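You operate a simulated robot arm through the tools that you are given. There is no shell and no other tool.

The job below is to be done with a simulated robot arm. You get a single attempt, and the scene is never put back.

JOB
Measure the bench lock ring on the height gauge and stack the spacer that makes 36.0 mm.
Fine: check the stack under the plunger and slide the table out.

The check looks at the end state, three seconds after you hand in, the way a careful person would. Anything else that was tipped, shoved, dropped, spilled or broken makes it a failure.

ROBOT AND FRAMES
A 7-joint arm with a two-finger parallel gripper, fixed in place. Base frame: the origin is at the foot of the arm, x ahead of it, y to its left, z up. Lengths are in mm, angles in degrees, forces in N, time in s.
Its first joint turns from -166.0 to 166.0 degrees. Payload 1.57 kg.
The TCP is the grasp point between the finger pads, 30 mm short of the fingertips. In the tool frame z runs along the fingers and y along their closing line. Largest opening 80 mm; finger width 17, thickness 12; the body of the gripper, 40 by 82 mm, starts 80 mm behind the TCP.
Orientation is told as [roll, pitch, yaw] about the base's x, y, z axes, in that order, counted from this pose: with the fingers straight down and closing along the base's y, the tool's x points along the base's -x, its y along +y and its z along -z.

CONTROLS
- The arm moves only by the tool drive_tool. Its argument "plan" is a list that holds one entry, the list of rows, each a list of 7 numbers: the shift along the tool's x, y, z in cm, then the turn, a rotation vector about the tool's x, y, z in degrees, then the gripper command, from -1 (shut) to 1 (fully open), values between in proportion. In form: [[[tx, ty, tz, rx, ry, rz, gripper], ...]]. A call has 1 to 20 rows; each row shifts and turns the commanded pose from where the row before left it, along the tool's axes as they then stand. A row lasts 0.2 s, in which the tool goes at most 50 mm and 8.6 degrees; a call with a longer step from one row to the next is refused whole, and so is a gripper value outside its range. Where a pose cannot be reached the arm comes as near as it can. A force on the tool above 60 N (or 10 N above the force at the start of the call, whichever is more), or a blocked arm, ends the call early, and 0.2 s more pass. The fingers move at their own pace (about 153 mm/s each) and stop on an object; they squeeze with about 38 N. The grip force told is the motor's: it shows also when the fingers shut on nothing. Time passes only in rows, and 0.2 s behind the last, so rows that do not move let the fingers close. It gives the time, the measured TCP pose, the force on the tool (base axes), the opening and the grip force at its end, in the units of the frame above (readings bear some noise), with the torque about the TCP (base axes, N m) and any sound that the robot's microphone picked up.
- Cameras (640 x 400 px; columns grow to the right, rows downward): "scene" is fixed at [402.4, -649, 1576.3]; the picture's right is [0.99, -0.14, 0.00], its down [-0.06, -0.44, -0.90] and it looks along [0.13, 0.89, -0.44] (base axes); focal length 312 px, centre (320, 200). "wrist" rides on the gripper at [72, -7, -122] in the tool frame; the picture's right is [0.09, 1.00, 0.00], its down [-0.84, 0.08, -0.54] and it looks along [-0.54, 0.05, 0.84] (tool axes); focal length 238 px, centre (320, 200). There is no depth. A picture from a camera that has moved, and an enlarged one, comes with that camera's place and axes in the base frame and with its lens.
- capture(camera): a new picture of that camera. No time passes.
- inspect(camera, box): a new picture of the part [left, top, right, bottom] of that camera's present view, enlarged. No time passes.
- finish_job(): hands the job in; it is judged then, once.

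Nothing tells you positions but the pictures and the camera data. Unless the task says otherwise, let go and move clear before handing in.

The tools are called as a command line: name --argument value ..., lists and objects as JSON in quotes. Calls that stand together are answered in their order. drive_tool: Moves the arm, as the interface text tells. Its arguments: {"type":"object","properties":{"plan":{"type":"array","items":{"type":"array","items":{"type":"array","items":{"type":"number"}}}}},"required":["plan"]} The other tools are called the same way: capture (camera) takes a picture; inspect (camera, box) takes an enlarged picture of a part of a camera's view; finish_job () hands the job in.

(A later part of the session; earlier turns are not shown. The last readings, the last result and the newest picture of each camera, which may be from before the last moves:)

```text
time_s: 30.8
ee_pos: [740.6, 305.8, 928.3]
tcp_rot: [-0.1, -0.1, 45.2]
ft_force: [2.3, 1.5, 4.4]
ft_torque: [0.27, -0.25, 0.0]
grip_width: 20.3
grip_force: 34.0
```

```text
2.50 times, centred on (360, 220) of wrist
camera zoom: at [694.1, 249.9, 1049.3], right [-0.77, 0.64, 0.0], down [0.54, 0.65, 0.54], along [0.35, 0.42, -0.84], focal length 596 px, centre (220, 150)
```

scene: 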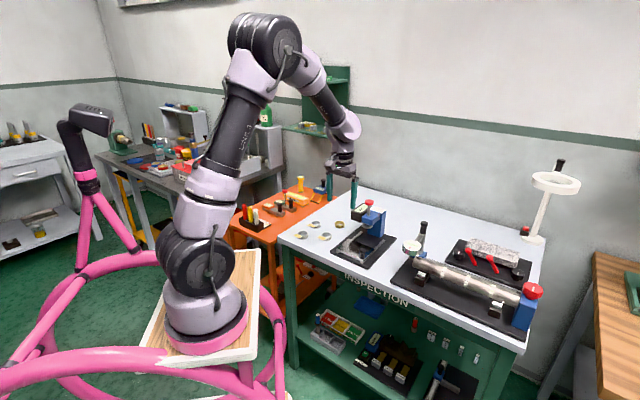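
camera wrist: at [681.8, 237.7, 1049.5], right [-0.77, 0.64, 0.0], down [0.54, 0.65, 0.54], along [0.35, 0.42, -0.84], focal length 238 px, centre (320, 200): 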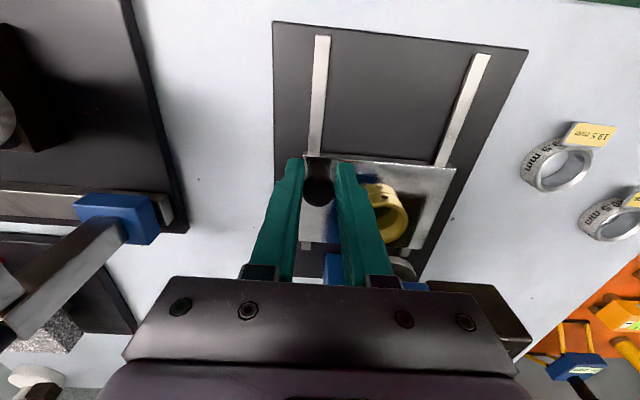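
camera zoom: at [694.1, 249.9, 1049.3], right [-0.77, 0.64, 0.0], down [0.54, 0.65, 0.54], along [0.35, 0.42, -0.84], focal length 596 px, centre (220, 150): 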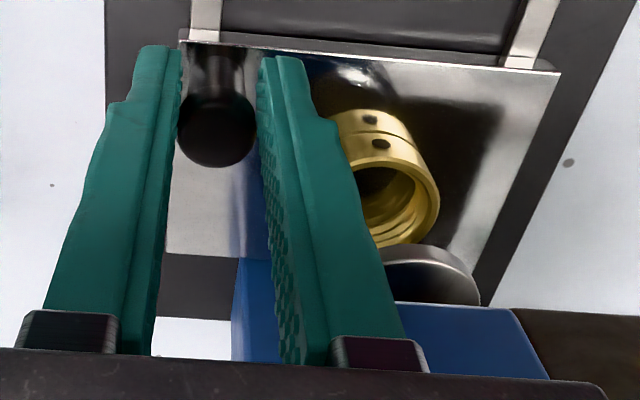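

drive_tool --plan '[[[-0.2, 0, 0, 0, 0, 0, -1], [0, 0, 0, 0, 0, 0, -1]]]'

drive_tool --plan '[[[-0.2, 0, 0, 0, 0, 0, -1], [0, 0, 0, 0, 0, 0, -1]]]'

inspect --camera "scene" --box '[345, 190, 405, 250]'

inspect --camera "wrist" --box '[240, 140, 480, 300]'

```text
time_s: 31.4
ee_pos: [740.5, 307.2, 929.2]
tcp_rot: [0.1, 0.0, 45.0]
ft_force: [-1.5, 4.3, 5.2]
ft_torque: [0.25, -0.12, 0.04]
grip_width: 20.3
grip_force: 34.3
```

```text
time_s: 32.0
ee_pos: [741.2, 309.7, 928.7]
tcp_rot: [0.0, 0.0, 45.0]
ft_force: [-0.1, 4.6, 10.1]
ft_torque: [-0.05, 0.2, 0.04]
grip_width: 20.2
grip_force: 33.7
```

```text
6.67 times, centred on (375, 220) of scene
camera zoom: at [402.4, -649.0, 1576.3], right [0.99, -0.14, 0.0], down [-0.06, -0.44, -0.9], along [0.13, 0.89, -0.44], focal length 2083 px, centre (-47, 67)
```

zoom: 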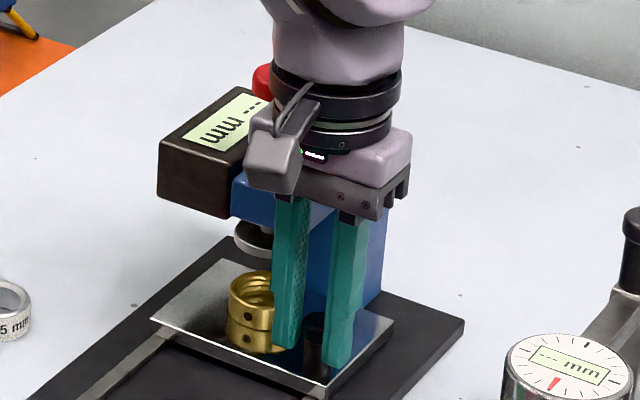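

```text
2.50 times, centred on (360, 220) of wrist
camera zoom: at [696.4, 252.3, 1049.4], right [-0.77, 0.64, 0.0], down [0.54, 0.65, 0.54], along [0.35, 0.42, -0.84], focal length 596 px, centre (220, 150)
```

zoom: 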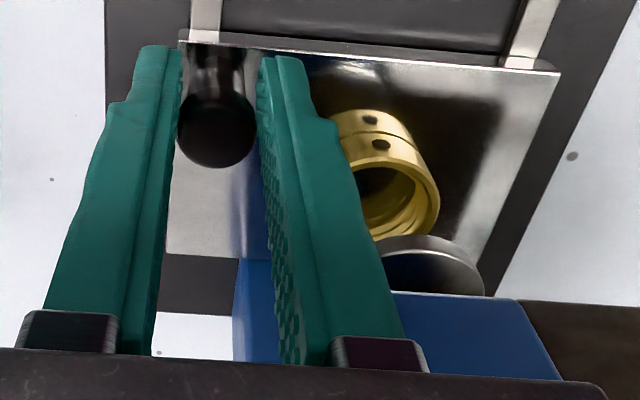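

The table is nearly in. An upward load of about 10 N is building, so I'll relieve it slightly and then nudge further to find the stop.

drive_tool --plan '[[[0, 0, -0.15, 0, 0, 0, -1], [0, 0, 0, 0, 0, 0, -1]]]'

drive_tool --plan '[[[-0.15, 0, 0, 0, 0, 0, -1], [0, 0, 0, 0, 0, 0, -1]]]'

```text
time_s: 32.6
ee_pos: [741.5, 308.5, 928.4]
tcp_rot: [0.0, 0.2, 45.0]
ft_force: [0.6, 5.5, -1.0]
ft_torque: [0.26, -0.13, 0.05]
grip_width: 20.1
grip_force: 33.7
```

```text
time_s: 33.2
ee_pos: [742.9, 309.3, 928.7]
tcp_rot: [0.0, 0.2, 45.1]
ft_force: [-3.5, 1.4, 0.6]
ft_torque: [-0.08, 0.12, 0.04]
grip_width: 20.2
grip_force: 33.8
```

drive_tool --plan '[[[-0.2, 0, 0, 0, 0, 0, -1], [0, 0, 0, 0, 0, 0, -1]]]'

drive_tool --plan '[[[-0.2, 0, 0, 0, 0, 0, -1], [0, 0, 0, 0, 0, 0, -1]]]'

inspect --camera "scene" --box '[345, 190, 405, 250]'

inspect --camera "wrist" --box '[240, 140, 480, 300]'

```text
time_s: 33.8
ee_pos: [742.3, 308.6, 929.2]
tcp_rot: [0.0, 0.3, 44.9]
ft_force: [-16.9, -14.5, -0.6]
ft_torque: [-0.51, 0.58, 0.08]
grip_width: 20.0
grip_force: 34.0
```

```text
time_s: 34.4
ee_pos: [744.4, 309.5, 929.1]
tcp_rot: [0.2, 0.4, 44.9]
ft_force: [-29.1, -28.2, 0.5]
ft_torque: [-0.74, 0.68, 0.05]
grip_width: 20.1
grip_force: 33.2
```

```text
6.67 times, centred on (375, 220) of scene
camera zoom: at [402.4, -649.0, 1576.3], right [0.99, -0.14, 0.0], down [-0.06, -0.44, -0.9], along [0.13, 0.89, -0.44], focal length 2083 px, centre (-47, 67)
```

zoom: 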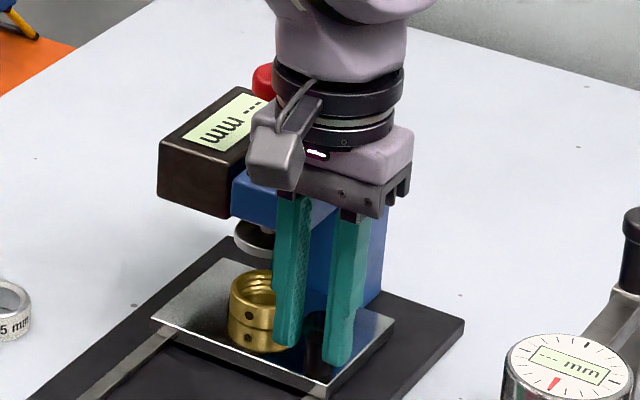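

```text
2.50 times, centred on (360, 220) of wrist
camera zoom: at [697.9, 253.7, 1050.6], right [-0.77, 0.64, 0.0], down [0.54, 0.65, 0.54], along [0.34, 0.41, -0.84], focal length 596 px, centre (220, 150)
```

zoom: 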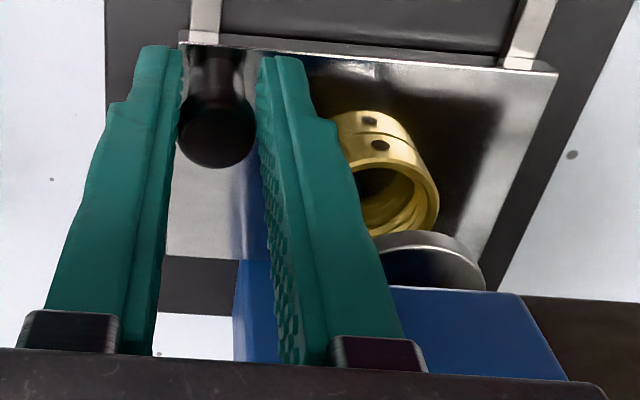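

I've hit the table's inner stop: the 40 N reaction acts at the fingertips, so it isn't the gripper body touching. I'll relieve the push, open and rise.

drive_tool --plan '[[[0.3, 0, 0, 0, 0, 0, -1], [0, 0, 0, 0, 0, 0, -1]]]'

```text
time_s: 35.0
ee_pos: [743.5, 309.3, 930.4]
tcp_rot: [0.1, 0.2, 45.0]
ft_force: [-13.5, -13.6, -0.3]
ft_torque: [-0.49, 0.41, -0.04]
grip_width: 20.3
grip_force: 34.1
```

drive_tool --plan '[[[0.15, 0, 0, 0, 0, 0, -1], [0, 0, 0, 0, 0, 0, 0.1], [0, 0, 0, 0, 0, 0, 0.1], [0, 0, 0, 0, 0, 0, 0.1]]]'

inspect --camera "scene" --box '[345, 190, 405, 250]'

inspect --camera "wrist" --box '[240, 140, 480, 300]'

```text
time_s: 36.0
ee_pos: [743.2, 309.4, 930.7]
tcp_rot: [0.0, -0.1, 45.0]
ft_force: [0.8, -0.3, -0.4]
ft_torque: [-0.02, 0.05, -0.01]
grip_width: 44.2
grip_force: 0.0
```

```text
6.67 times, centred on (375, 220) of scene
camera zoom: at [402.4, -649.0, 1576.3], right [0.99, -0.14, 0.0], down [-0.06, -0.44, -0.9], along [0.13, 0.89, -0.44], focal length 2083 px, centre (-47, 67)
```

zoom: 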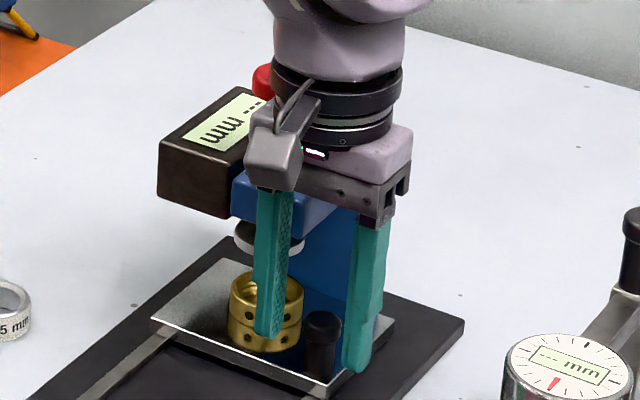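

```text
2.50 times, centred on (360, 220) of wrist
camera zoom: at [696.7, 252.5, 1051.2], right [-0.77, 0.64, 0.0], down [0.54, 0.65, 0.54], along [0.35, 0.42, -0.84], focal length 596 px, centre (220, 150)
```

zoom: 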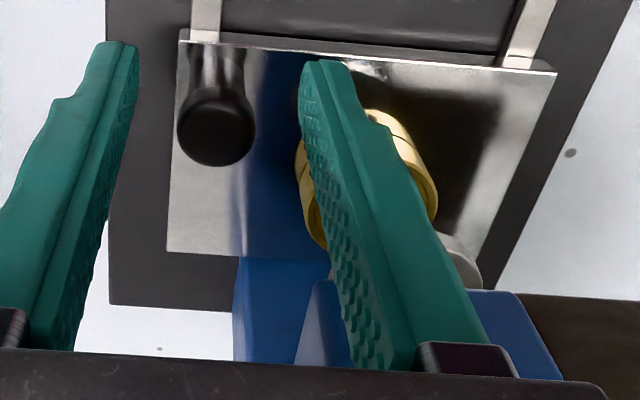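

Released cleanly. I'll back straight out, rise, close the fingers and go above the red button.

drive_tool --plan '[[[1, 0, 0, 0, 0, 0, 0.1], [2, 0, 0, 0, 0, 0, 0.1], [2, 0, 0, 0, 0, 0, 0.1], [0, 0, -2, 0, 0, 0, 0.1], [0, 0, -4, 0, 0, 0, 0.1], [0, 0, -4, 0, 0, 0, 0.1], [0, 0, -4, 0, 0, 0, 0.1], [0, 0, -4, 0, 0, 0, -1], [-3.07, 1.79, 0, 0, 0, 0, -1], [-3.07, 1.79, 0, 0, 0, 0, -1], [-3.07, 1.79, 0, 0, 0, 0, -1], [0, 0, 0, 0, 0, 0, -1], [0, 0, 0, 0, 0, 0, -1]]]'

capture --camera "wrist"

inspect --camera "scene" --box '[335, 170, 405, 250]'

```text
time_s: 38.8
ee_pos: [734.7, 378.2, 1109.1]
tcp_rot: [0.0, 0.0, 45.0]
ft_force: [0.4, 0.2, 0.0]
ft_torque: [-0.03, -0.02, 0.0]
grip_width: 0.0
grip_force: 21.4
```

```text
taken
camera wrist: at [688.6, 321.6, 1231.1], right [-0.77, 0.64, 0.0], down [0.54, 0.65, 0.54], along [0.35, 0.42, -0.84], focal length 238 px, centre (320, 200)
```

wrist: 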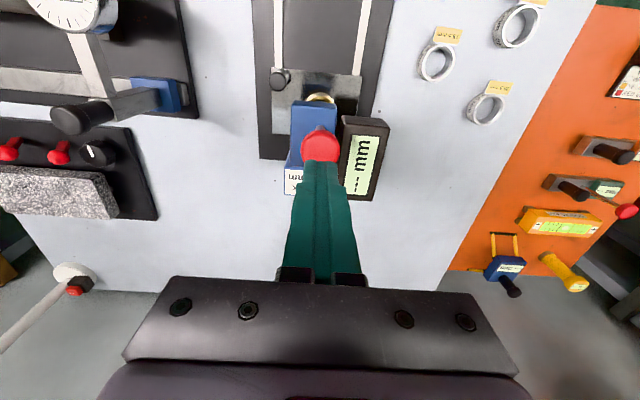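

```text
5.00 times, centred on (370, 210) of scene
camera zoom: at [402.4, -649.0, 1576.3], right [0.99, -0.14, 0.0], down [-0.06, -0.44, -0.9], along [0.13, 0.89, -0.44], focal length 1562 px, centre (70, 150)
```

zoom: 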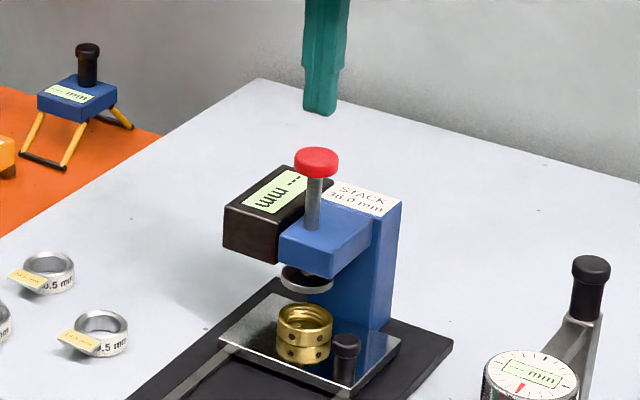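

The ring sits under the plunger foot and the button is straight below the closed fingers. I'll descend to just above it and then press slowly.

drive_tool --plan '[[[0, 0, 2, 0, 0, 0, -1], [0, 0, 1.5, 0, 0, 0, -1], [0, 0, 0.5, 0, 0, 0, -1], [0, 0, 0.3, 0, 0, 0, -1], [0, 0, 0.3, 0, 0, 0, -1], [0, 0, 0, 0, 0, 0, -1]]]'

inspect --camera "scene" --box '[335, 180, 405, 250]'

```text
time_s: 40.2
ee_pos: [735.0, 377.5, 1065.2]
tcp_rot: [0.0, 0.0, 45.0]
ft_force: [0.8, 0.2, 1.2]
ft_torque: [0.02, -0.01, 0.01]
grip_width: 0.0
grip_force: 20.9
```

```text
5.71 times, centred on (370, 215) of scene
camera zoom: at [402.4, -649.0, 1576.3], right [0.99, -0.14, 0.0], down [-0.06, -0.44, -0.9], along [0.13, 0.89, -0.44], focal length 1786 px, centre (34, 114)
```

zoom: 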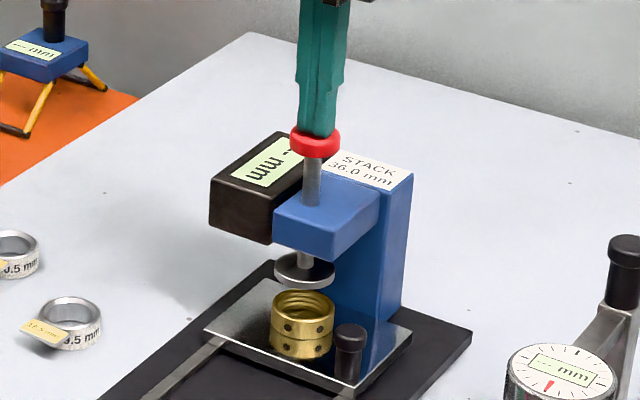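

The foot is already moving down with little force. I'll keep pressing in small steps.

drive_tool --plan '[[[0, 0, 0.3, 0, 0, 0, -1], [0, 0, 0.3, 0, 0, 0, -1], [0, 0, 0.3, 0, 0, 0, -1], [0, 0, 0.3, 0, 0, 0, -1], [0, 0, 0, 0, 0, 0, -1]]]'

inspect --camera "scene" --box '[335, 180, 405, 250]'

```text
time_s: 41.4
ee_pos: [734.5, 376.4, 1053.2]
tcp_rot: [0.0, -0.1, 45.1]
ft_force: [0.4, 3.5, 2.0]
ft_torque: [0.05, 0.03, 0.01]
grip_width: 0.2
grip_force: 21.7
```

```text
5.71 times, centred on (370, 215) of scene
camera zoom: at [402.4, -649.0, 1576.3], right [0.99, -0.14, 0.0], down [-0.06, -0.44, -0.9], along [0.13, 0.89, -0.44], focal length 1786 px, centre (34, 114)
```

zoom: 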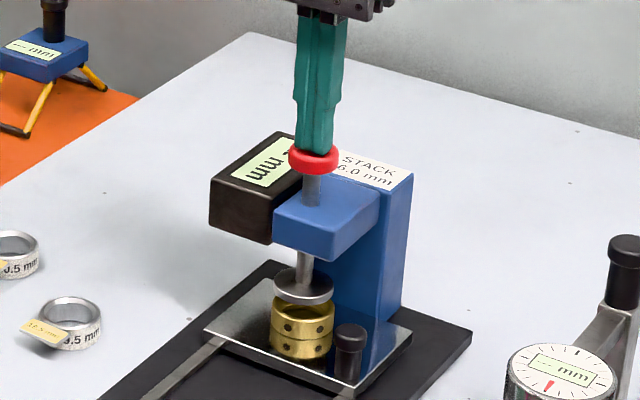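

drive_tool --plan '[[[0, 0, 0.2, 0, 0, 0, -1], [0, 0, 0.2, 0, 0, 0, -1], [0, 0, 0, 0, 0, 0, -1]]]'

drive_tool --plan '[[[0, 0, 0.2, 0, 0, 0, -1], [0, 0, 0, 0, 0, 0, -1]]]'

inspect --camera "scene" --box '[345, 195, 385, 250]'

capture --camera "wrist"

```text
time_s: 42.2
ee_pos: [735.3, 376.5, 1049.8]
tcp_rot: [0.1, 0.1, 45.0]
ft_force: [-1.8, 2.0, 2.1]
ft_torque: [0.01, 0.03, 0.0]
grip_width: 0.2
grip_force: 21.6
```

```text
time_s: 42.8
ee_pos: [736.8, 375.3, 1047.0]
tcp_rot: [0.0, -0.1, 45.0]
ft_force: [-0.7, -1.4, 2.5]
ft_torque: [-0.01, 0.02, 0.0]
grip_width: 0.0
grip_force: 21.4
```

```text
7.27 times, centred on (365, 222) of scene
camera zoom: at [402.4, -649.0, 1576.3], right [0.99, -0.14, 0.0], down [-0.06, -0.44, -0.9], along [0.13, 0.89, -0.44], focal length 2272 px, centre (-7, 36)
```

zoom: 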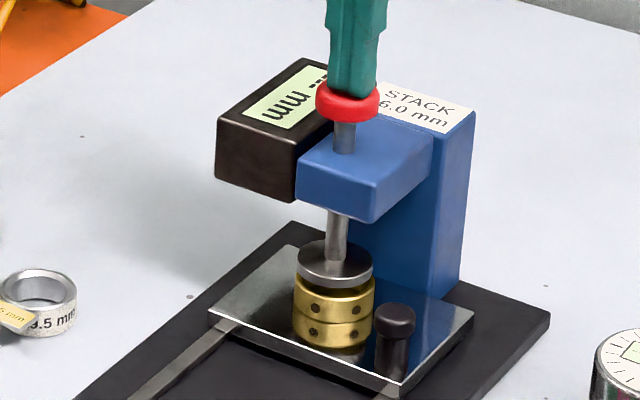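

```text
taken
camera wrist: at [690.1, 319.6, 1167.9], right [-0.77, 0.64, 0.0], down [0.54, 0.65, 0.54], along [0.35, 0.42, -0.84], focal length 238 px, centre (320, 200)
```

wrist: 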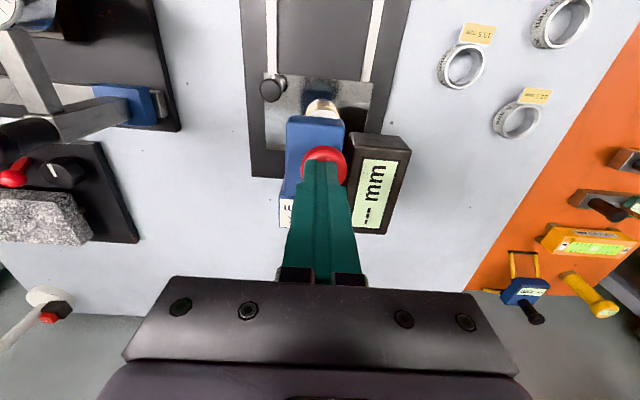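

Almost in contact, with a light spring force of 2.5 N. I'll go 1–2 mm at a time and read the display.

drive_tool --plan '[[[0, 0, 0.15, 0, 0, 0, -1], [0, 0, 0, 0, 0, 0, -1]]]'

drive_tool --plan '[[[0, 0, 0.15, 0, 0, 0, -1], [0, 0, 0, 0, 0, 0, -1]]]'

inspect --camera "scene" --box '[345, 195, 385, 250]'

inspect --camera "wrist" --box '[330, 120, 430, 240]'

```text
time_s: 43.4
ee_pos: [737.3, 376.7, 1045.7]
tcp_rot: [0.0, 0.0, 45.1]
ft_force: [0.1, 1.7, 3.2]
ft_torque: [0.11, 0.0, 0.03]
grip_width: 0.0
grip_force: 21.4
```

```text
time_s: 44.0
ee_pos: [737.2, 375.8, 1044.3]
tcp_rot: [0.0, 0.0, 45.0]
ft_force: [-0.2, 3.1, 3.4]
ft_torque: [0.05, 0.02, -0.01]
grip_width: 0.0
grip_force: 21.6
```

```text
7.27 times, centred on (365, 222) of scene
camera zoom: at [402.4, -649.0, 1576.3], right [0.99, -0.14, 0.0], down [-0.06, -0.44, -0.9], along [0.13, 0.89, -0.44], focal length 2272 px, centre (-7, 36)
```

zoom: 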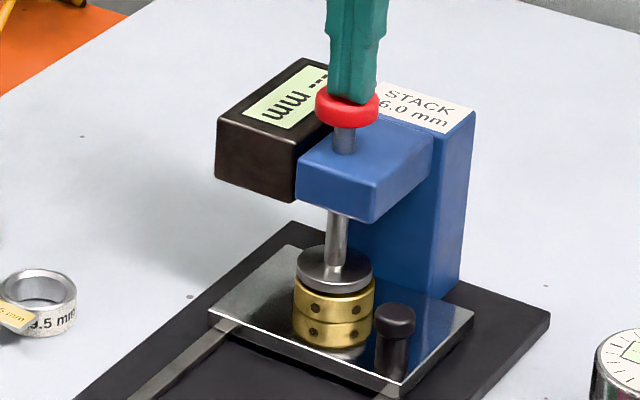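

```text
3.33 times, centred on (380, 180) of wrist
camera zoom: at [690.3, 319.3, 1164.5], right [-0.77, 0.64, 0.0], down [0.54, 0.65, 0.54], along [0.35, 0.42, -0.84], focal length 794 px, centre (120, 267)
```

zoom: 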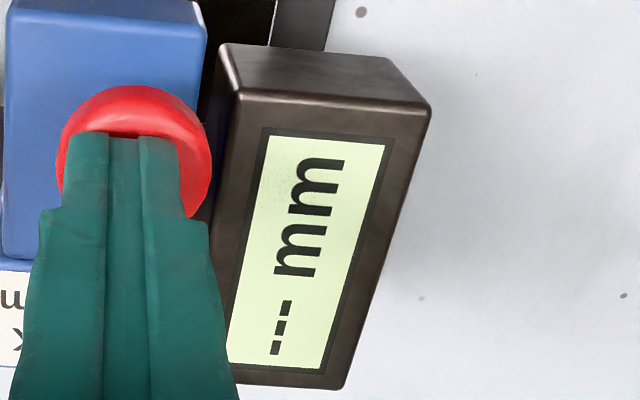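

drive_tool --plan '[[[0, 0, 0.15, 0, 0, 0, -1], [0, 0, 0, 0, 0, 0, -1]]]'

drive_tool --plan '[[[0, 0, 0.15, 0, 0, 0, -1], [0, 0, 0, 0, 0, 0, -1]]]'

inspect --camera "scene" --box '[345, 195, 385, 250]'

inspect --camera "wrist" --box '[330, 120, 430, 240]'

```text
time_s: 44.6
ee_pos: [736.1, 375.1, 1041.5]
tcp_rot: [0.0, 0.0, 45.0]
ft_force: [1.0, 0.0, 3.4]
ft_torque: [0.0, 0.01, 0.05]
grip_width: 0.1
grip_force: 20.9
```

```text
time_s: 45.2
ee_pos: [735.9, 375.0, 1040.2]
tcp_rot: [0.0, 0.1, 45.0]
ft_force: [0.9, -1.8, 2.9]
ft_torque: [-0.04, 0.01, -0.01]
grip_width: 0.1
grip_force: 21.3
```

```text
7.27 times, centred on (365, 222) of scene
camera zoom: at [402.4, -649.0, 1576.3], right [0.99, -0.14, 0.0], down [-0.06, -0.44, -0.9], along [0.13, 0.89, -0.44], focal length 2272 px, centre (-7, 36)
```

zoom: 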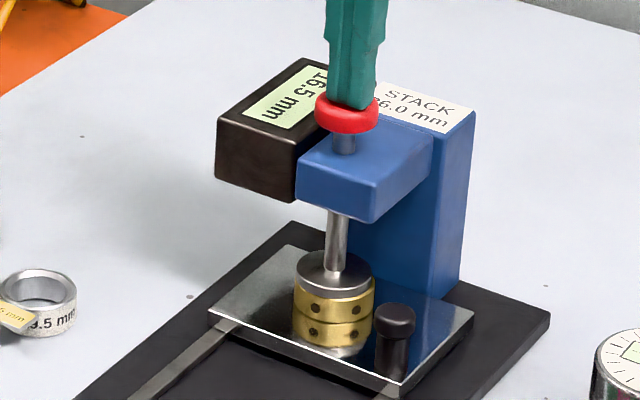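

```text
3.33 times, centred on (380, 180) of wrist
camera zoom: at [690.0, 319.5, 1161.1], right [-0.77, 0.64, 0.0], down [0.54, 0.65, 0.54], along [0.35, 0.42, -0.84], focal length 794 px, centre (120, 267)
```

zoom: 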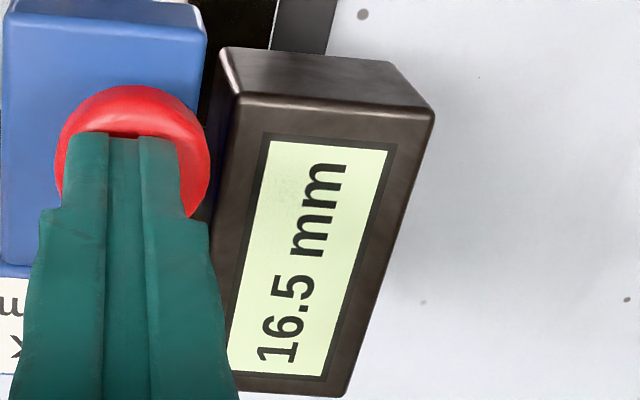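

The display reads 16.5 mm. I'll press slightly more to make sure it's a firm contact reading.

drive_tool --plan '[[[0, 0, 0.1, 0, 0, 0, -1], [0, 0, 0, 0, 0, 0, -1], [0, 0, 0, 0, 0, 0, -1]]]'

inspect --camera "wrist" --box '[330, 120, 430, 240]'

```text
time_s: 46.0
ee_pos: [735.8, 376.5, 1040.2]
tcp_rot: [0.0, -0.1, 45.0]
ft_force: [5.7, -3.1, 11.7]
ft_torque: [-0.15, -0.07, 0.04]
grip_width: 0.2
grip_force: 21.9
```

```text
3.33 times, centred on (380, 180) of wrist
camera zoom: at [689.2, 319.8, 1160.7], right [-0.77, 0.64, 0.0], down [0.54, 0.65, 0.54], along [0.35, 0.42, -0.84], focal length 794 px, centre (120, 267)
```

zoom: 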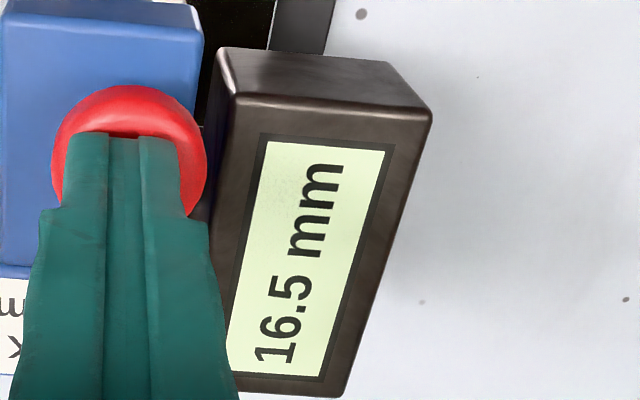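

The reading is a firm 16.5 mm, so the 19.5 mm spacer makes 36.0. I'll raise the fingers, go round to the front, and approach the knob by the reverse of my exit path.

drive_tool --plan '[[[0, 0, -0.5, 0, 0, 0, -1], [0, 0, -1, 0, 0, 0, -1], [0, 0, -1.5, 0, 0, 0, -1], [0, 0, -2, 0, 0, 0, -1], [0, 0, -2, 0, 0, 0, -1], [3.07, -1.79, 0, 0, 0, 0, -1], [3.07, -1.79, 0, 0, 0, 0, -1], [3.07, -1.79, 0, 0, 0, 0, 0.1], [0, 0, 0, 0, 0, 0, 0.1], [0, 0, 4, 0, 0, 0, 0.1], [0, 0, 4, 0, 0, 0, 0.1], [0, 0, 4, 0, 0, 0, 0.1], [0, 0, 4, 0, 0, 0, 0.1], [0, 0, 0, 0, 0, 0, 0.1], [0, 0, 0, 0, 0, 0, 0.1]]]'

inspect --camera "scene" --box '[335, 190, 405, 260]'

capture --camera "wrist"

```text
time_s: 49.2
ee_pos: [706.3, 272.8, 951.9]
tcp_rot: [0.0, 0.0, 45.0]
ft_force: [0.4, -0.3, -1.0]
ft_torque: [-0.01, 0.0, -0.01]
grip_width: 44.0
grip_force: 0.1
```

```text
5.71 times, centred on (370, 225) of scene
camera zoom: at [402.4, -649.0, 1576.3], right [0.99, -0.14, 0.0], down [-0.06, -0.44, -0.9], along [0.13, 0.89, -0.44], focal length 1786 px, centre (34, 57)
```

zoom: 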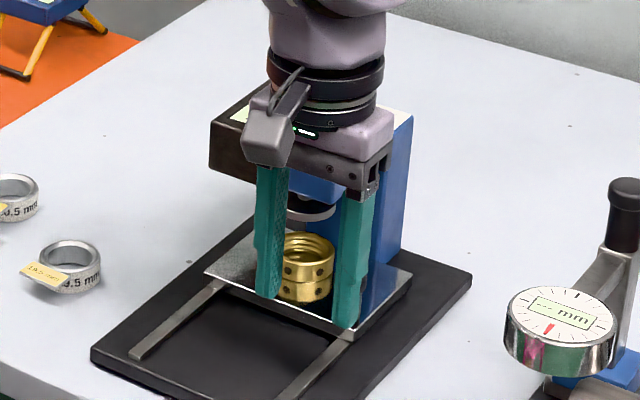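

```text
taken
camera wrist: at [660.8, 216.7, 1072.1], right [-0.77, 0.64, 0.0], down [0.54, 0.65, 0.54], along [0.35, 0.42, -0.84], focal length 238 px, centre (320, 200)
```

wrist: 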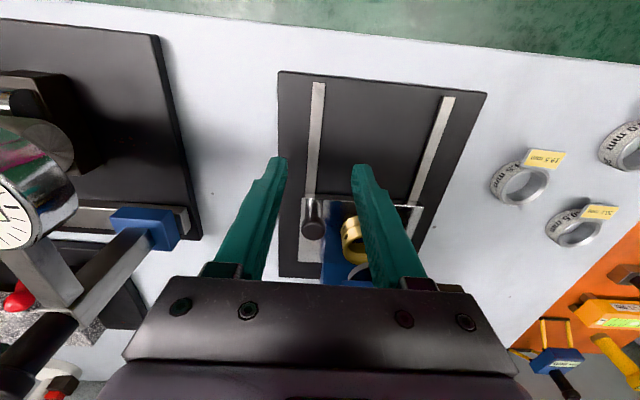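

drive_tool --plan '[[[0, -0.2, 1.2, 0, 0, 0, 0.1], [0, 0, 1.0, 0, 0, 0, 0.1], [-1.7, 0, 0, 0, 0, 0, 0.1], [-1.7, 0, 0, 0, 0, 0, 0.1], [-1.5, 0, 0, 0, 0, 0, 0.1], [0, 0, 0, 0, 0, 0, 0.1], [0, 0, 0, 0, 0, 0, 0.1]]]'

inspect --camera "scene" --box '[335, 190, 405, 260]'

capture --camera "wrist"

```text
time_s: 50.8
ee_pos: [744.5, 305.9, 924.8]
tcp_rot: [0.1, 0.0, 44.9]
ft_force: [0.1, -0.2, -0.2]
ft_torque: [-0.01, 0.0, 0.03]
grip_width: 44.0
grip_force: 0.1
```

```text
5.71 times, centred on (370, 225) of scene
camera zoom: at [402.4, -649.0, 1576.3], right [0.99, -0.14, 0.0], down [-0.06, -0.44, -0.9], along [0.13, 0.89, -0.44], focal length 1786 px, centre (34, 57)
```

zoom: 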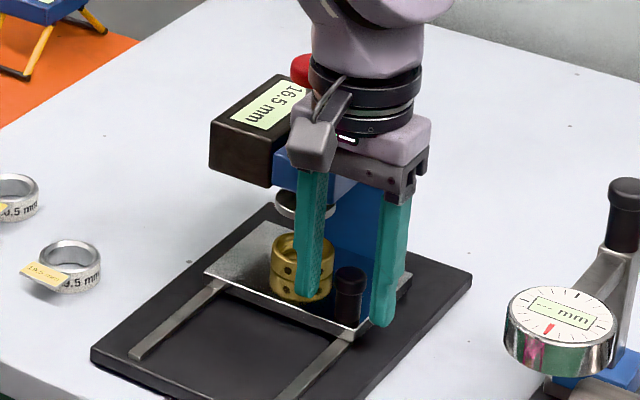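

```text
taken
camera wrist: at [698.1, 250.0, 1046.8], right [-0.77, 0.64, 0.0], down [0.54, 0.65, 0.54], along [0.35, 0.42, -0.84], focal length 238 px, centre (320, 200)
```

wrist: 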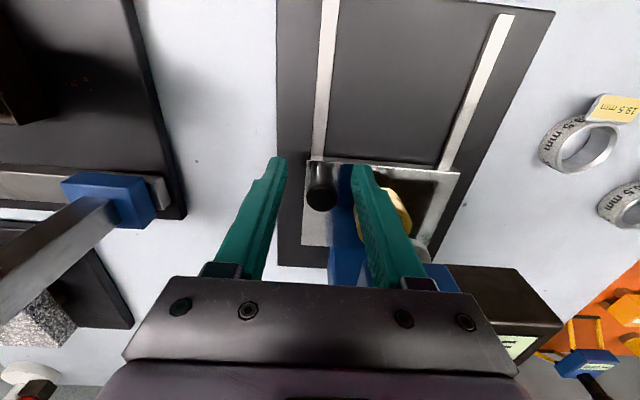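

The display holds 16.5 mm and the knob is centred again. I'll close on it and check the side load.

drive_tool --plan '[[[0, 0, -0.3, 0, 0, 0, 0.1], [0, 0.1, 0, 0, 0, 0, 0.1], [0, 0, 0, 0, 0, 0, -0.3], [0, 0, 0, 0, 0, 0, -1], [0, 0, 0, 0, 0, 0, -1], [0, 0, 0, 0, 0, 0, -1]]]'

```text
time_s: 52.2
ee_pos: [742.9, 308.2, 929.3]
tcp_rot: [0.0, 0.0, 45.0]
ft_force: [-8.2, 5.9, 0.4]
ft_torque: [0.0, 0.3, 0.08]
grip_width: 19.7
grip_force: 33.7
```

drive_tool --plan '[[[0, 0.1, 0, 0, 0, 0, -1], [0.4, 0, 0, 0, 0, 0, -1], [0.6, 0, 0, 0, 0, 0, -1], [0.7, 0, 0, 0, 0, 0, -1], [0.7, 0, 0, 0, 0, 0, -1], [0.7, 0, 0, 0, 0, 0, -1], [0.7, 0, 0, 0, 0, 0, -1], [0.7, 0, 0, 0, 0, 0, -1], [0.7, 0, 0, 0, 0, 0, -1], [0.7, 0, 0, 0, 0, 0, -1], [0.7, 0, 0, 0, 0, 0, -1], [0.7, 0, 0, 0, 0, 0, -1], [0.6, 0, 0, 0, 0, 0, -1], [0.4, 0, 0, 0, 0, 0, -1], [0, 0, 0, 0, 0, 0, -1]]]'

inspect --camera "scene" --box '[325, 190, 395, 270]'

```text
time_s: 55.4
ee_pos: [684.7, 248.0, 929.6]
tcp_rot: [0.0, 0.0, 45.0]
ft_force: [0.1, 0.7, -1.0]
ft_torque: [0.01, 0.04, -0.03]
grip_width: 0.2
grip_force: 21.4
```

```text
5.00 times, centred on (360, 230) of scene
camera zoom: at [402.4, -649.0, 1576.3], right [0.99, -0.14, 0.0], down [-0.06, -0.44, -0.9], along [0.13, 0.89, -0.44], focal length 1562 px, centre (120, 50)
```

zoom: 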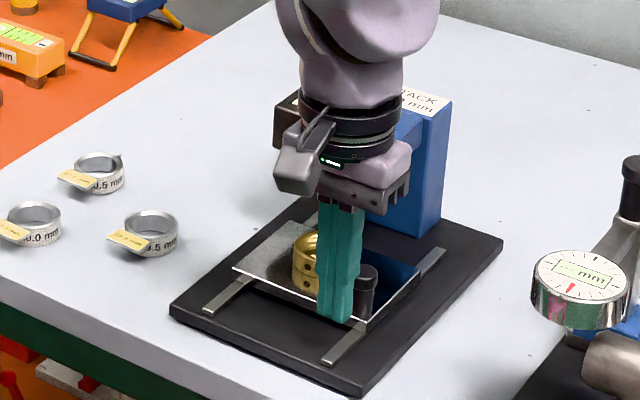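

The off-centre grip slipped off the knob partway, leaving the table about 2–3 cm short of fully out. The ring is still in place. I'll look, then grip again with the knob centred.

drive_tool --plan '[[[0.5, 0, 0, 0, 0, 0, -1], [0, 0, 0, 0, 0, 0, 0.2], [0, 0, 0, 0, 0, 0, 0.2], [0, 0, 0, 0, 0, 0, 0.2]]]'

capture --camera "wrist"

inspect --camera "scene" --box '[325, 190, 395, 270]'

```text
time_s: 56.4
ee_pos: [681.6, 246.6, 930.8]
tcp_rot: [0.0, 0.0, 44.9]
ft_force: [0.2, -0.7, -0.1]
ft_torque: [-0.02, -0.01, -0.04]
grip_width: 48.1
grip_force: 0.0
```

```text
taken
camera wrist: at [635.0, 189.7, 1050.9], right [-0.77, 0.64, 0.0], down [0.54, 0.65, 0.54], along [0.35, 0.42, -0.84], focal length 238 px, centre (320, 200)
```

wrist: 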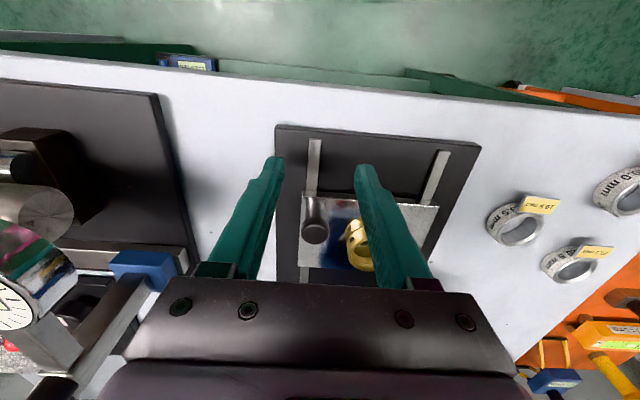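

```text
5.00 times, centred on (360, 230) of scene
camera zoom: at [402.4, -649.0, 1576.3], right [0.99, -0.14, 0.0], down [-0.06, -0.44, -0.9], along [0.13, 0.89, -0.44], focal length 1562 px, centre (120, 50)
```

zoom: 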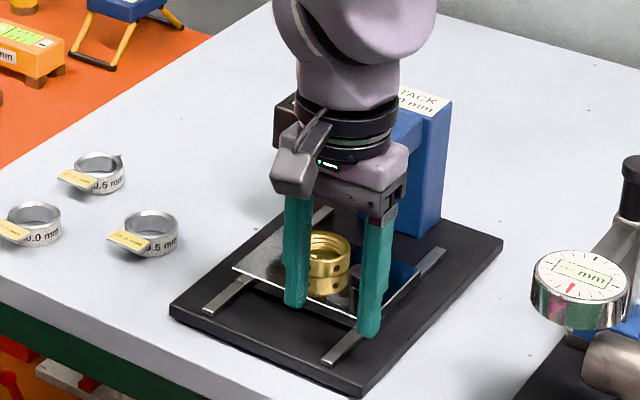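

drive_tool --plan '[[[-1.3, -0.1, 0, 0, 0, 0, 0.2], [-1.3, 0, 0, 0, 0, 0, 0.2], [-1.2, 0, 0, 0, 0, 0, 0.2], [0, 0, 0, 0, 0, 0, 0.2], [0, 0, 0, 0, 0, 0, 0.2]]]'

inspect --camera "wrist" --box '[240, 140, 420, 280]'

```text
time_s: 57.6
ee_pos: [708.6, 272.3, 930.5]
tcp_rot: [0.0, 0.0, 45.0]
ft_force: [0.4, 0.3, 0.5]
ft_torque: [0.01, -0.03, 0.01]
grip_width: 47.8
grip_force: 0.0
```

```text
2.86 times, centred on (330, 210) of wrist
camera zoom: at [662.3, 216.1, 1050.6], right [-0.77, 0.64, 0.0], down [0.54, 0.65, 0.54], along [0.35, 0.42, -0.84], focal length 681 px, centre (291, 171)
```

zoom: 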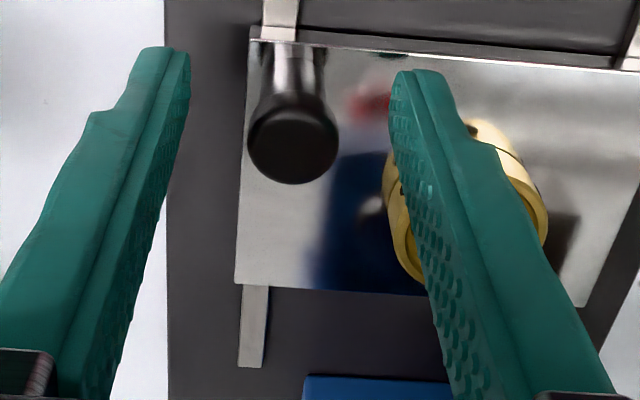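

drive_tool --plan '[[[-0.3, 0.1, 0, 0, 0, 0, 0.2], [0, 0, 0, 0, 0, 0, 0.2], [0, 0, 0, 0, 0, 0, -0.3], [0, 0, 0, 0, 0, 0, -1], [0, 0, 0, 0, 0, 0, -1], [0, 0, 0, 0, 0, 0, -1]]]'

inspect --camera "wrist" --box '[240, 140, 420, 280]'

```text
time_s: 59.0
ee_pos: [709.1, 275.1, 930.9]
tcp_rot: [0.0, 0.1, 45.0]
ft_force: [-4.3, 2.8, 0.3]
ft_torque: [-0.16, -0.04, 0.05]
grip_width: 21.6
grip_force: 34.8
```

```text
2.86 times, centred on (330, 210) of wrist
camera zoom: at [663.2, 218.7, 1051.4], right [-0.77, 0.64, 0.0], down [0.54, 0.65, 0.54], along [0.35, 0.42, -0.84], focal length 681 px, centre (291, 171)
```

zoom: 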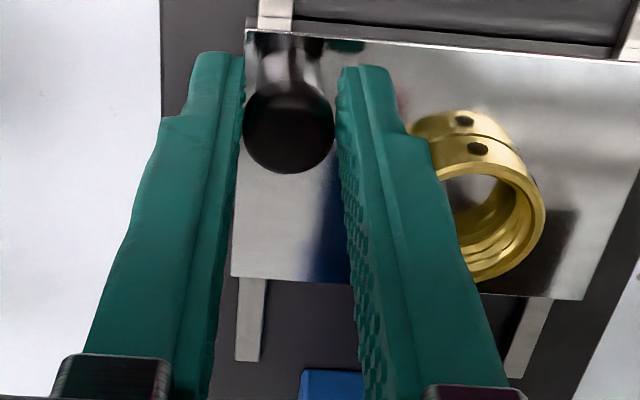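

Gripped on the full knob diameter at 21.6 mm. I'll pull the table out.

drive_tool --plan '[[[0.4, 0, 0, 0, 0, 0, -1], [0.5, 0, 0, 0, 0, 0, -1], [0.5, 0, 0, 0, 0, 0, -1], [0.5, 0, 0, 0, 0, 0, -1], [0.5, 0, 0, 0, 0, 0, -1], [0.5, 0, 0, 0, 0, 0, -1], [0.4, 0, 0, 0, 0, 0, -1], [0, 0, 0, 0, 0, 0, -1]]]'

inspect --camera "scene" --box '[325, 190, 395, 270]'

```text
time_s: 60.8
ee_pos: [686.3, 251.0, 930.7]
tcp_rot: [0.0, 0.0, 45.2]
ft_force: [-15.4, 13.4, 6.9]
ft_torque: [0.29, 0.18, 0.15]
grip_width: 21.8
grip_force: 34.6
```

```text
5.00 times, centred on (360, 230) of scene
camera zoom: at [402.4, -649.0, 1576.3], right [0.99, -0.14, 0.0], down [-0.06, -0.44, -0.9], along [0.13, 0.89, -0.44], focal length 1562 px, centre (120, 50)
```

zoom: 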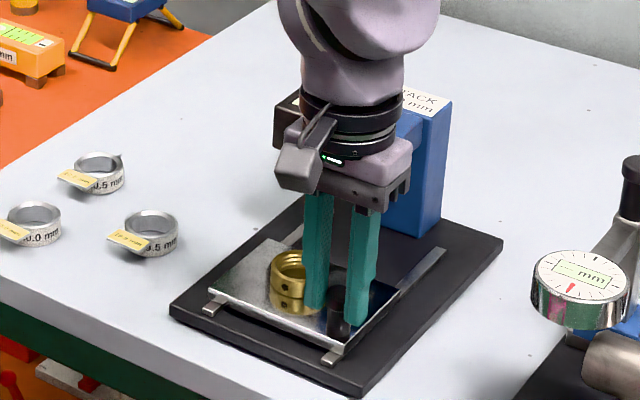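

drive_tool --plan '[[[0, 0.2, 0, 0, 0, 0, -1], [0.3, 0, -0.05, 0, 0, 0, -1], [0.3, 0, 0, 0, 0, 0, -1], [0, 0, 0, 0, 0, 0, -1]]]'

drive_tool --plan '[[[0.2, 0, 0, 0, 0, 0, -1], [0, 0, 0, 0, 0, 0, -1]]]'

```text
time_s: 61.8
ee_pos: [682.5, 247.3, 930.2]
tcp_rot: [0.0, 0.0, 44.9]
ft_force: [-4.8, 1.2, 4.1]
ft_torque: [0.15, 0.36, 0.06]
grip_width: 22.0
grip_force: 34.4
```

```text
time_s: 62.4
ee_pos: [679.6, 245.7, 930.0]
tcp_rot: [-0.1, 0.0, 44.9]
ft_force: [0.9, -3.5, 3.8]
ft_torque: [-0.21, 0.43, -0.02]
grip_width: 21.9
grip_force: 35.3
```

drive_tool --plan '[[[0.2, 0, 0, 0, 0, 0, -1], [0, 0, 0, 0, 0, 0, -1]]]'

drive_tool --plan '[[[0.2, 0, 0, 0, 0, 0, -1], [0, 0, 0, 0, 0, 0, -1]]]'

inspect --camera "scene" --box '[325, 190, 395, 270]'

```text
time_s: 63.0
ee_pos: [680.5, 244.5, 930.1]
tcp_rot: [0.0, 0.0, 45.0]
ft_force: [11.3, -2.4, 5.4]
ft_torque: [0.13, -0.1, -0.06]
grip_width: 21.6
grip_force: 34.1
```

```text
time_s: 63.6
ee_pos: [679.6, 244.1, 930.6]
tcp_rot: [0.0, -0.3, 45.0]
ft_force: [27.1, 7.5, -0.6]
ft_torque: [0.49, -0.58, -0.07]
grip_width: 21.5
grip_force: 34.6
```

```text
5.00 times, centred on (360, 230) of scene
camera zoom: at [402.4, -649.0, 1576.3], right [0.99, -0.14, 0.0], down [-0.06, -0.44, -0.9], along [0.13, 0.89, -0.44], focal length 1562 px, centre (120, 50)
```

zoom: 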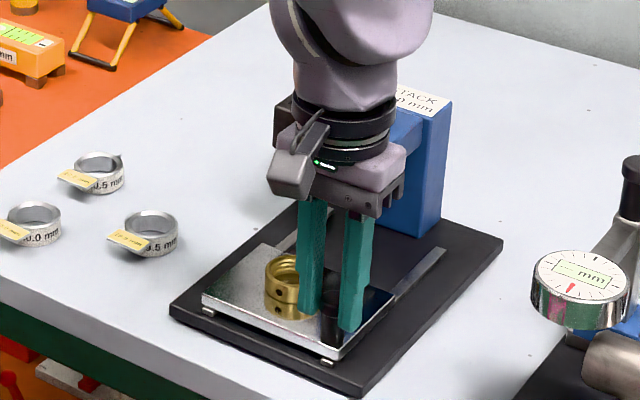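

The table is at its outer stop. I'll relieve the pull, release and rise, then go for the 19.5 mm spacer near (577,437).

drive_tool --plan '[[[-0.3, -0.1, 0, 0, 0, 0, -1], [0, 0, 0, 0, 0, 0, -1], [0, 0, 0, 0, 0, 0, 0.2], [0, 0, 0, 0, 0, 0, 0.2], [0, 0, 0, 0, 0, 0, 0.2], [0, 0, -2, 0, 0, 0, 0.2], [0, 0, -4, 0, 0, 0, 0.2], [0, 0, -4, 0, 0, 0, 0.2], [0, 0, -2, 0, 0, 0, 0.2], [0, 0, 0, 0, 0, 0, 1], [0, 0, 0, 0, 0, 0, 1]]]'

capture --camera "wrist"

inspect --camera "scene" --box '[325, 190, 395, 270]'

```text
time_s: 66.0
ee_pos: [682.1, 245.8, 1050.8]
tcp_rot: [0.0, 0.0, 45.0]
ft_force: [0.0, 0.0, 0.6]
ft_torque: [0.01, 0.02, -0.01]
grip_width: 79.9
grip_force: 0.0
```

```text
taken
camera wrist: at [635.1, 189.3, 1172.0], right [-0.77, 0.64, 0.0], down [0.54, 0.65, 0.54], along [0.35, 0.42, -0.84], focal length 238 px, centre (320, 200)
```

wrist: 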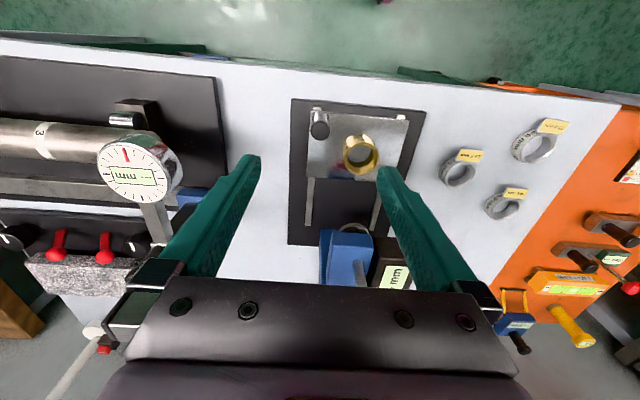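

```text
5.00 times, centred on (360, 230) of scene
camera zoom: at [402.4, -649.0, 1576.3], right [0.99, -0.14, 0.0], down [-0.06, -0.44, -0.9], along [0.13, 0.89, -0.44], focal length 1562 px, centre (120, 50)
```

zoom: 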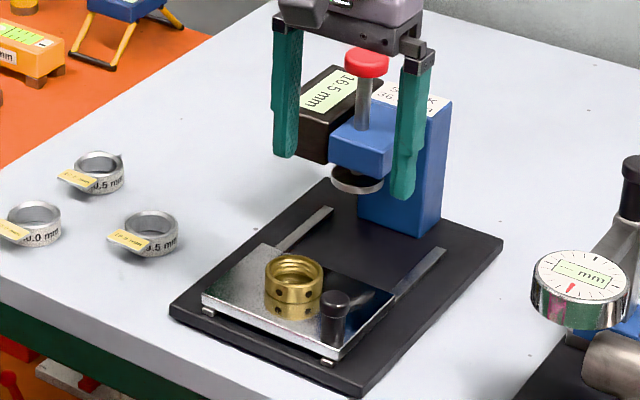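

The ring is on the table with the table out. Now I'll move above the 19.5 mm spacer to check its tag direction.

drive_tool --plan '[[[-1.0, 3.43, 0, 0, 0, 0, 1], [-1.0, 3.43, 0, 0, 0, 0, 1], [-1.0, 3.43, 0, 0, 0, 0, 1], [-1.0, 3.43, 0, 0, 0, 0, 1], [-1.0, 3.43, 0, 0, 0, 0, 1], [-1.0, 3.43, 0, 0, 0, 0, 1], [0, 0, 2.5, 0, 0, 0, 1], [0, 0, 2.5, 0, 0, 0, 1], [0, 0, 0, 0, 0, 0, 1], [0, 0, 0, 0, 0, 0, 1]]]'

capture --camera "wrist"

inspect --camera "wrist" --box '[240, 60, 420, 180]'

inspect --camera "scene" --box '[300, 215, 350, 255]'

```text
time_s: 68.2
ee_pos: [576.4, 434.1, 999.1]
tcp_rot: [0.0, 0.0, 45.0]
ft_force: [0.5, -0.1, 0.4]
ft_torque: [-0.02, 0.0, 0.02]
grip_width: 80.2
grip_force: 0.2
```

```text
taken
camera wrist: at [529.1, 378.1, 1120.4], right [-0.77, 0.64, 0.0], down [0.54, 0.65, 0.54], along [0.35, 0.42, -0.84], focal length 238 px, centre (320, 200)
```

wrist: 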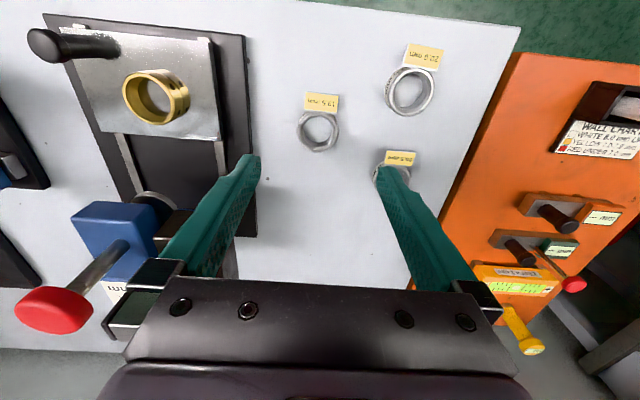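

```text
3.33 times, centred on (330, 120) of wrist
camera zoom: at [529.1, 378.1, 1120.4], right [-0.77, 0.64, 0.0], down [0.54, 0.65, 0.54], along [0.35, 0.42, -0.84], focal length 794 px, centre (287, 467)
```

zoom: 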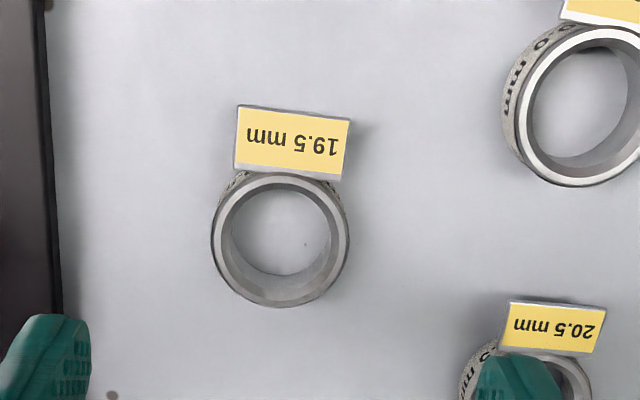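

```text
10.00 times, centred on (325, 235) of scene
camera zoom: at [402.4, -649.0, 1576.3], right [0.99, -0.14, 0.0], down [-0.06, -0.44, -0.9], along [0.13, 0.89, -0.44], focal length 3125 px, centre (270, -150)
```

zoom: 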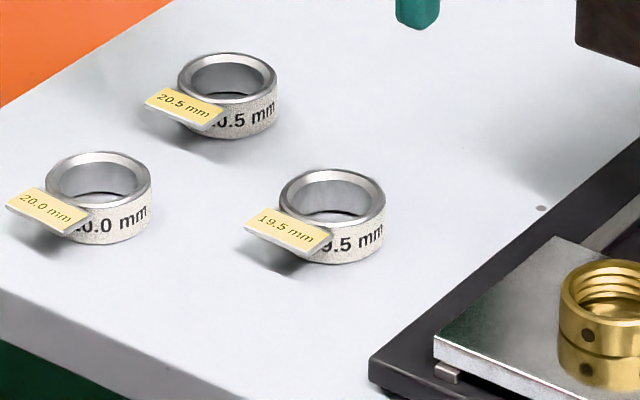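

The spacer is 44 mm across with its tag pointing outward, so a side grip at this yaw is clear. I'll centre over it and descend to z≈890 to check.

drive_tool --plan '[[[-0.35, -0.23, 2, 0, 0, 0, 1], [0, 0, 3, 0, 0, 0, 1], [0, 0, 3, 0, 0, 0, 1], [0, 0, 2, 0, 0, 0, 1], [0, 0, 0.8, 0, 0, 0, 1], [0, 0, 0, 0, 0, 0, 1], [0, 0, 0, 0, 0, 0, 1]]]'

capture --camera "wrist"

inspect --camera "scene" --box '[300, 205, 360, 255]'

```text
time_s: 69.8
ee_pos: [579.7, 434.1, 893.7]
tcp_rot: [0.0, 0.0, 44.9]
ft_force: [0.5, 0.4, 0.7]
ft_torque: [0.03, 0.01, -0.02]
grip_width: 79.8
grip_force: 0.1
```

```text
taken
camera wrist: at [532.7, 378.5, 1013.7], right [-0.77, 0.64, 0.0], down [0.54, 0.65, 0.54], along [0.35, 0.42, -0.84], focal length 238 px, centre (320, 200)
```

wrist: 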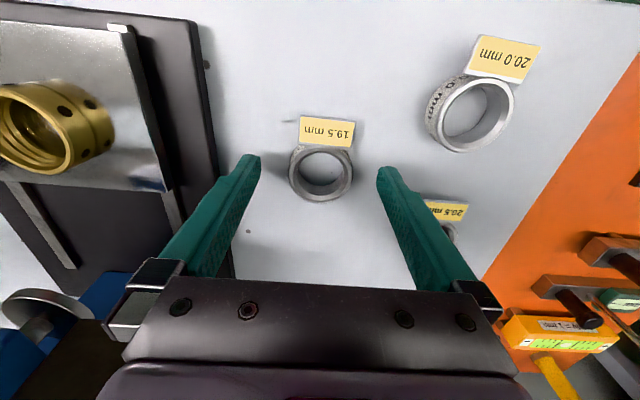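

```text
8.00 times, centred on (330, 230) of scene
camera zoom: at [402.4, -649.0, 1576.3], right [0.99, -0.14, 0.0], down [-0.06, -0.44, -0.9], along [0.13, 0.89, -0.44], focal length 2500 px, centre (240, -40)
```

zoom: 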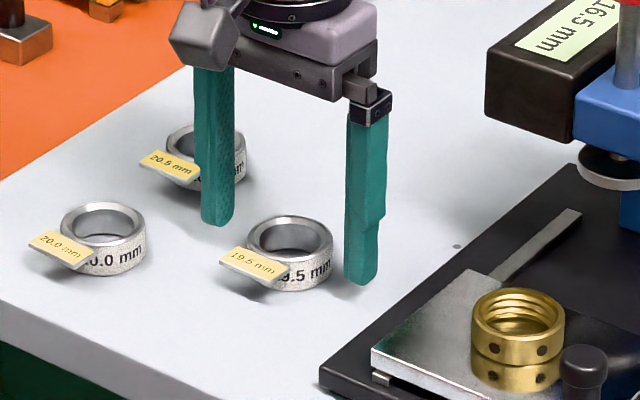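

drive_tool --plan '[[[0.2, 0, 0.3, 0, 0, 0, 1], [0, 0, 0.3, 0, 0, 0, 1], [0, 0, 0, 0, 0, 0, 1], [0, 0, 0, 0, 0, 0, 0.3], [0, 0, 0, 0, 0, 0, -1], [0, 0, 0, 0, 0, 0, -1], [0, 0, 0, 0, 0, 0, -1]]]'

inspect --camera "wrist" --box '[240, 100, 400, 220]'

inspect --camera "scene" --box '[310, 215, 350, 255]'

```text
time_s: 71.4
ee_pos: [578.3, 433.8, 885.6]
tcp_rot: [-0.1, 0.0, 45.1]
ft_force: [0.3, -0.3, -0.5]
ft_torque: [0.0, -0.04, 0.03]
grip_width: 42.3
grip_force: 37.9
```

```text
3.33 times, centred on (320, 160) of wrist
camera zoom: at [532.0, 377.1, 1007.3], right [-0.77, 0.64, 0.0], down [0.54, 0.65, 0.54], along [0.35, 0.42, -0.84], focal length 794 px, centre (320, 333)
```

zoom: 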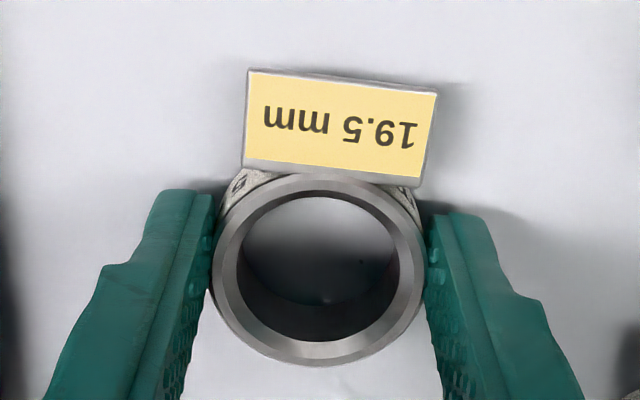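

```text
10.00 times, centred on (330, 235) of scene
camera zoom: at [402.4, -649.0, 1576.3], right [0.99, -0.14, 0.0], down [-0.06, -0.44, -0.9], along [0.13, 0.89, -0.44], focal length 3125 px, centre (220, -150)
```

zoom: 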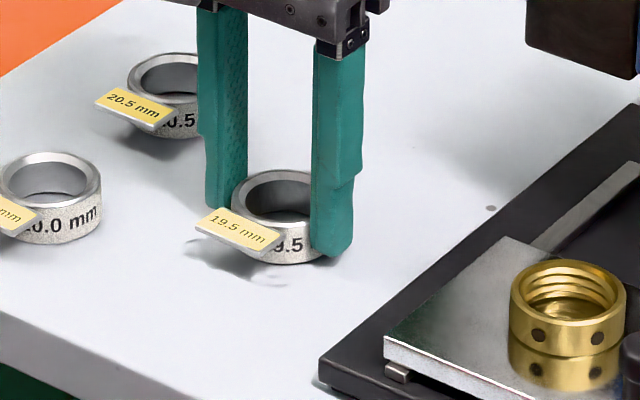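

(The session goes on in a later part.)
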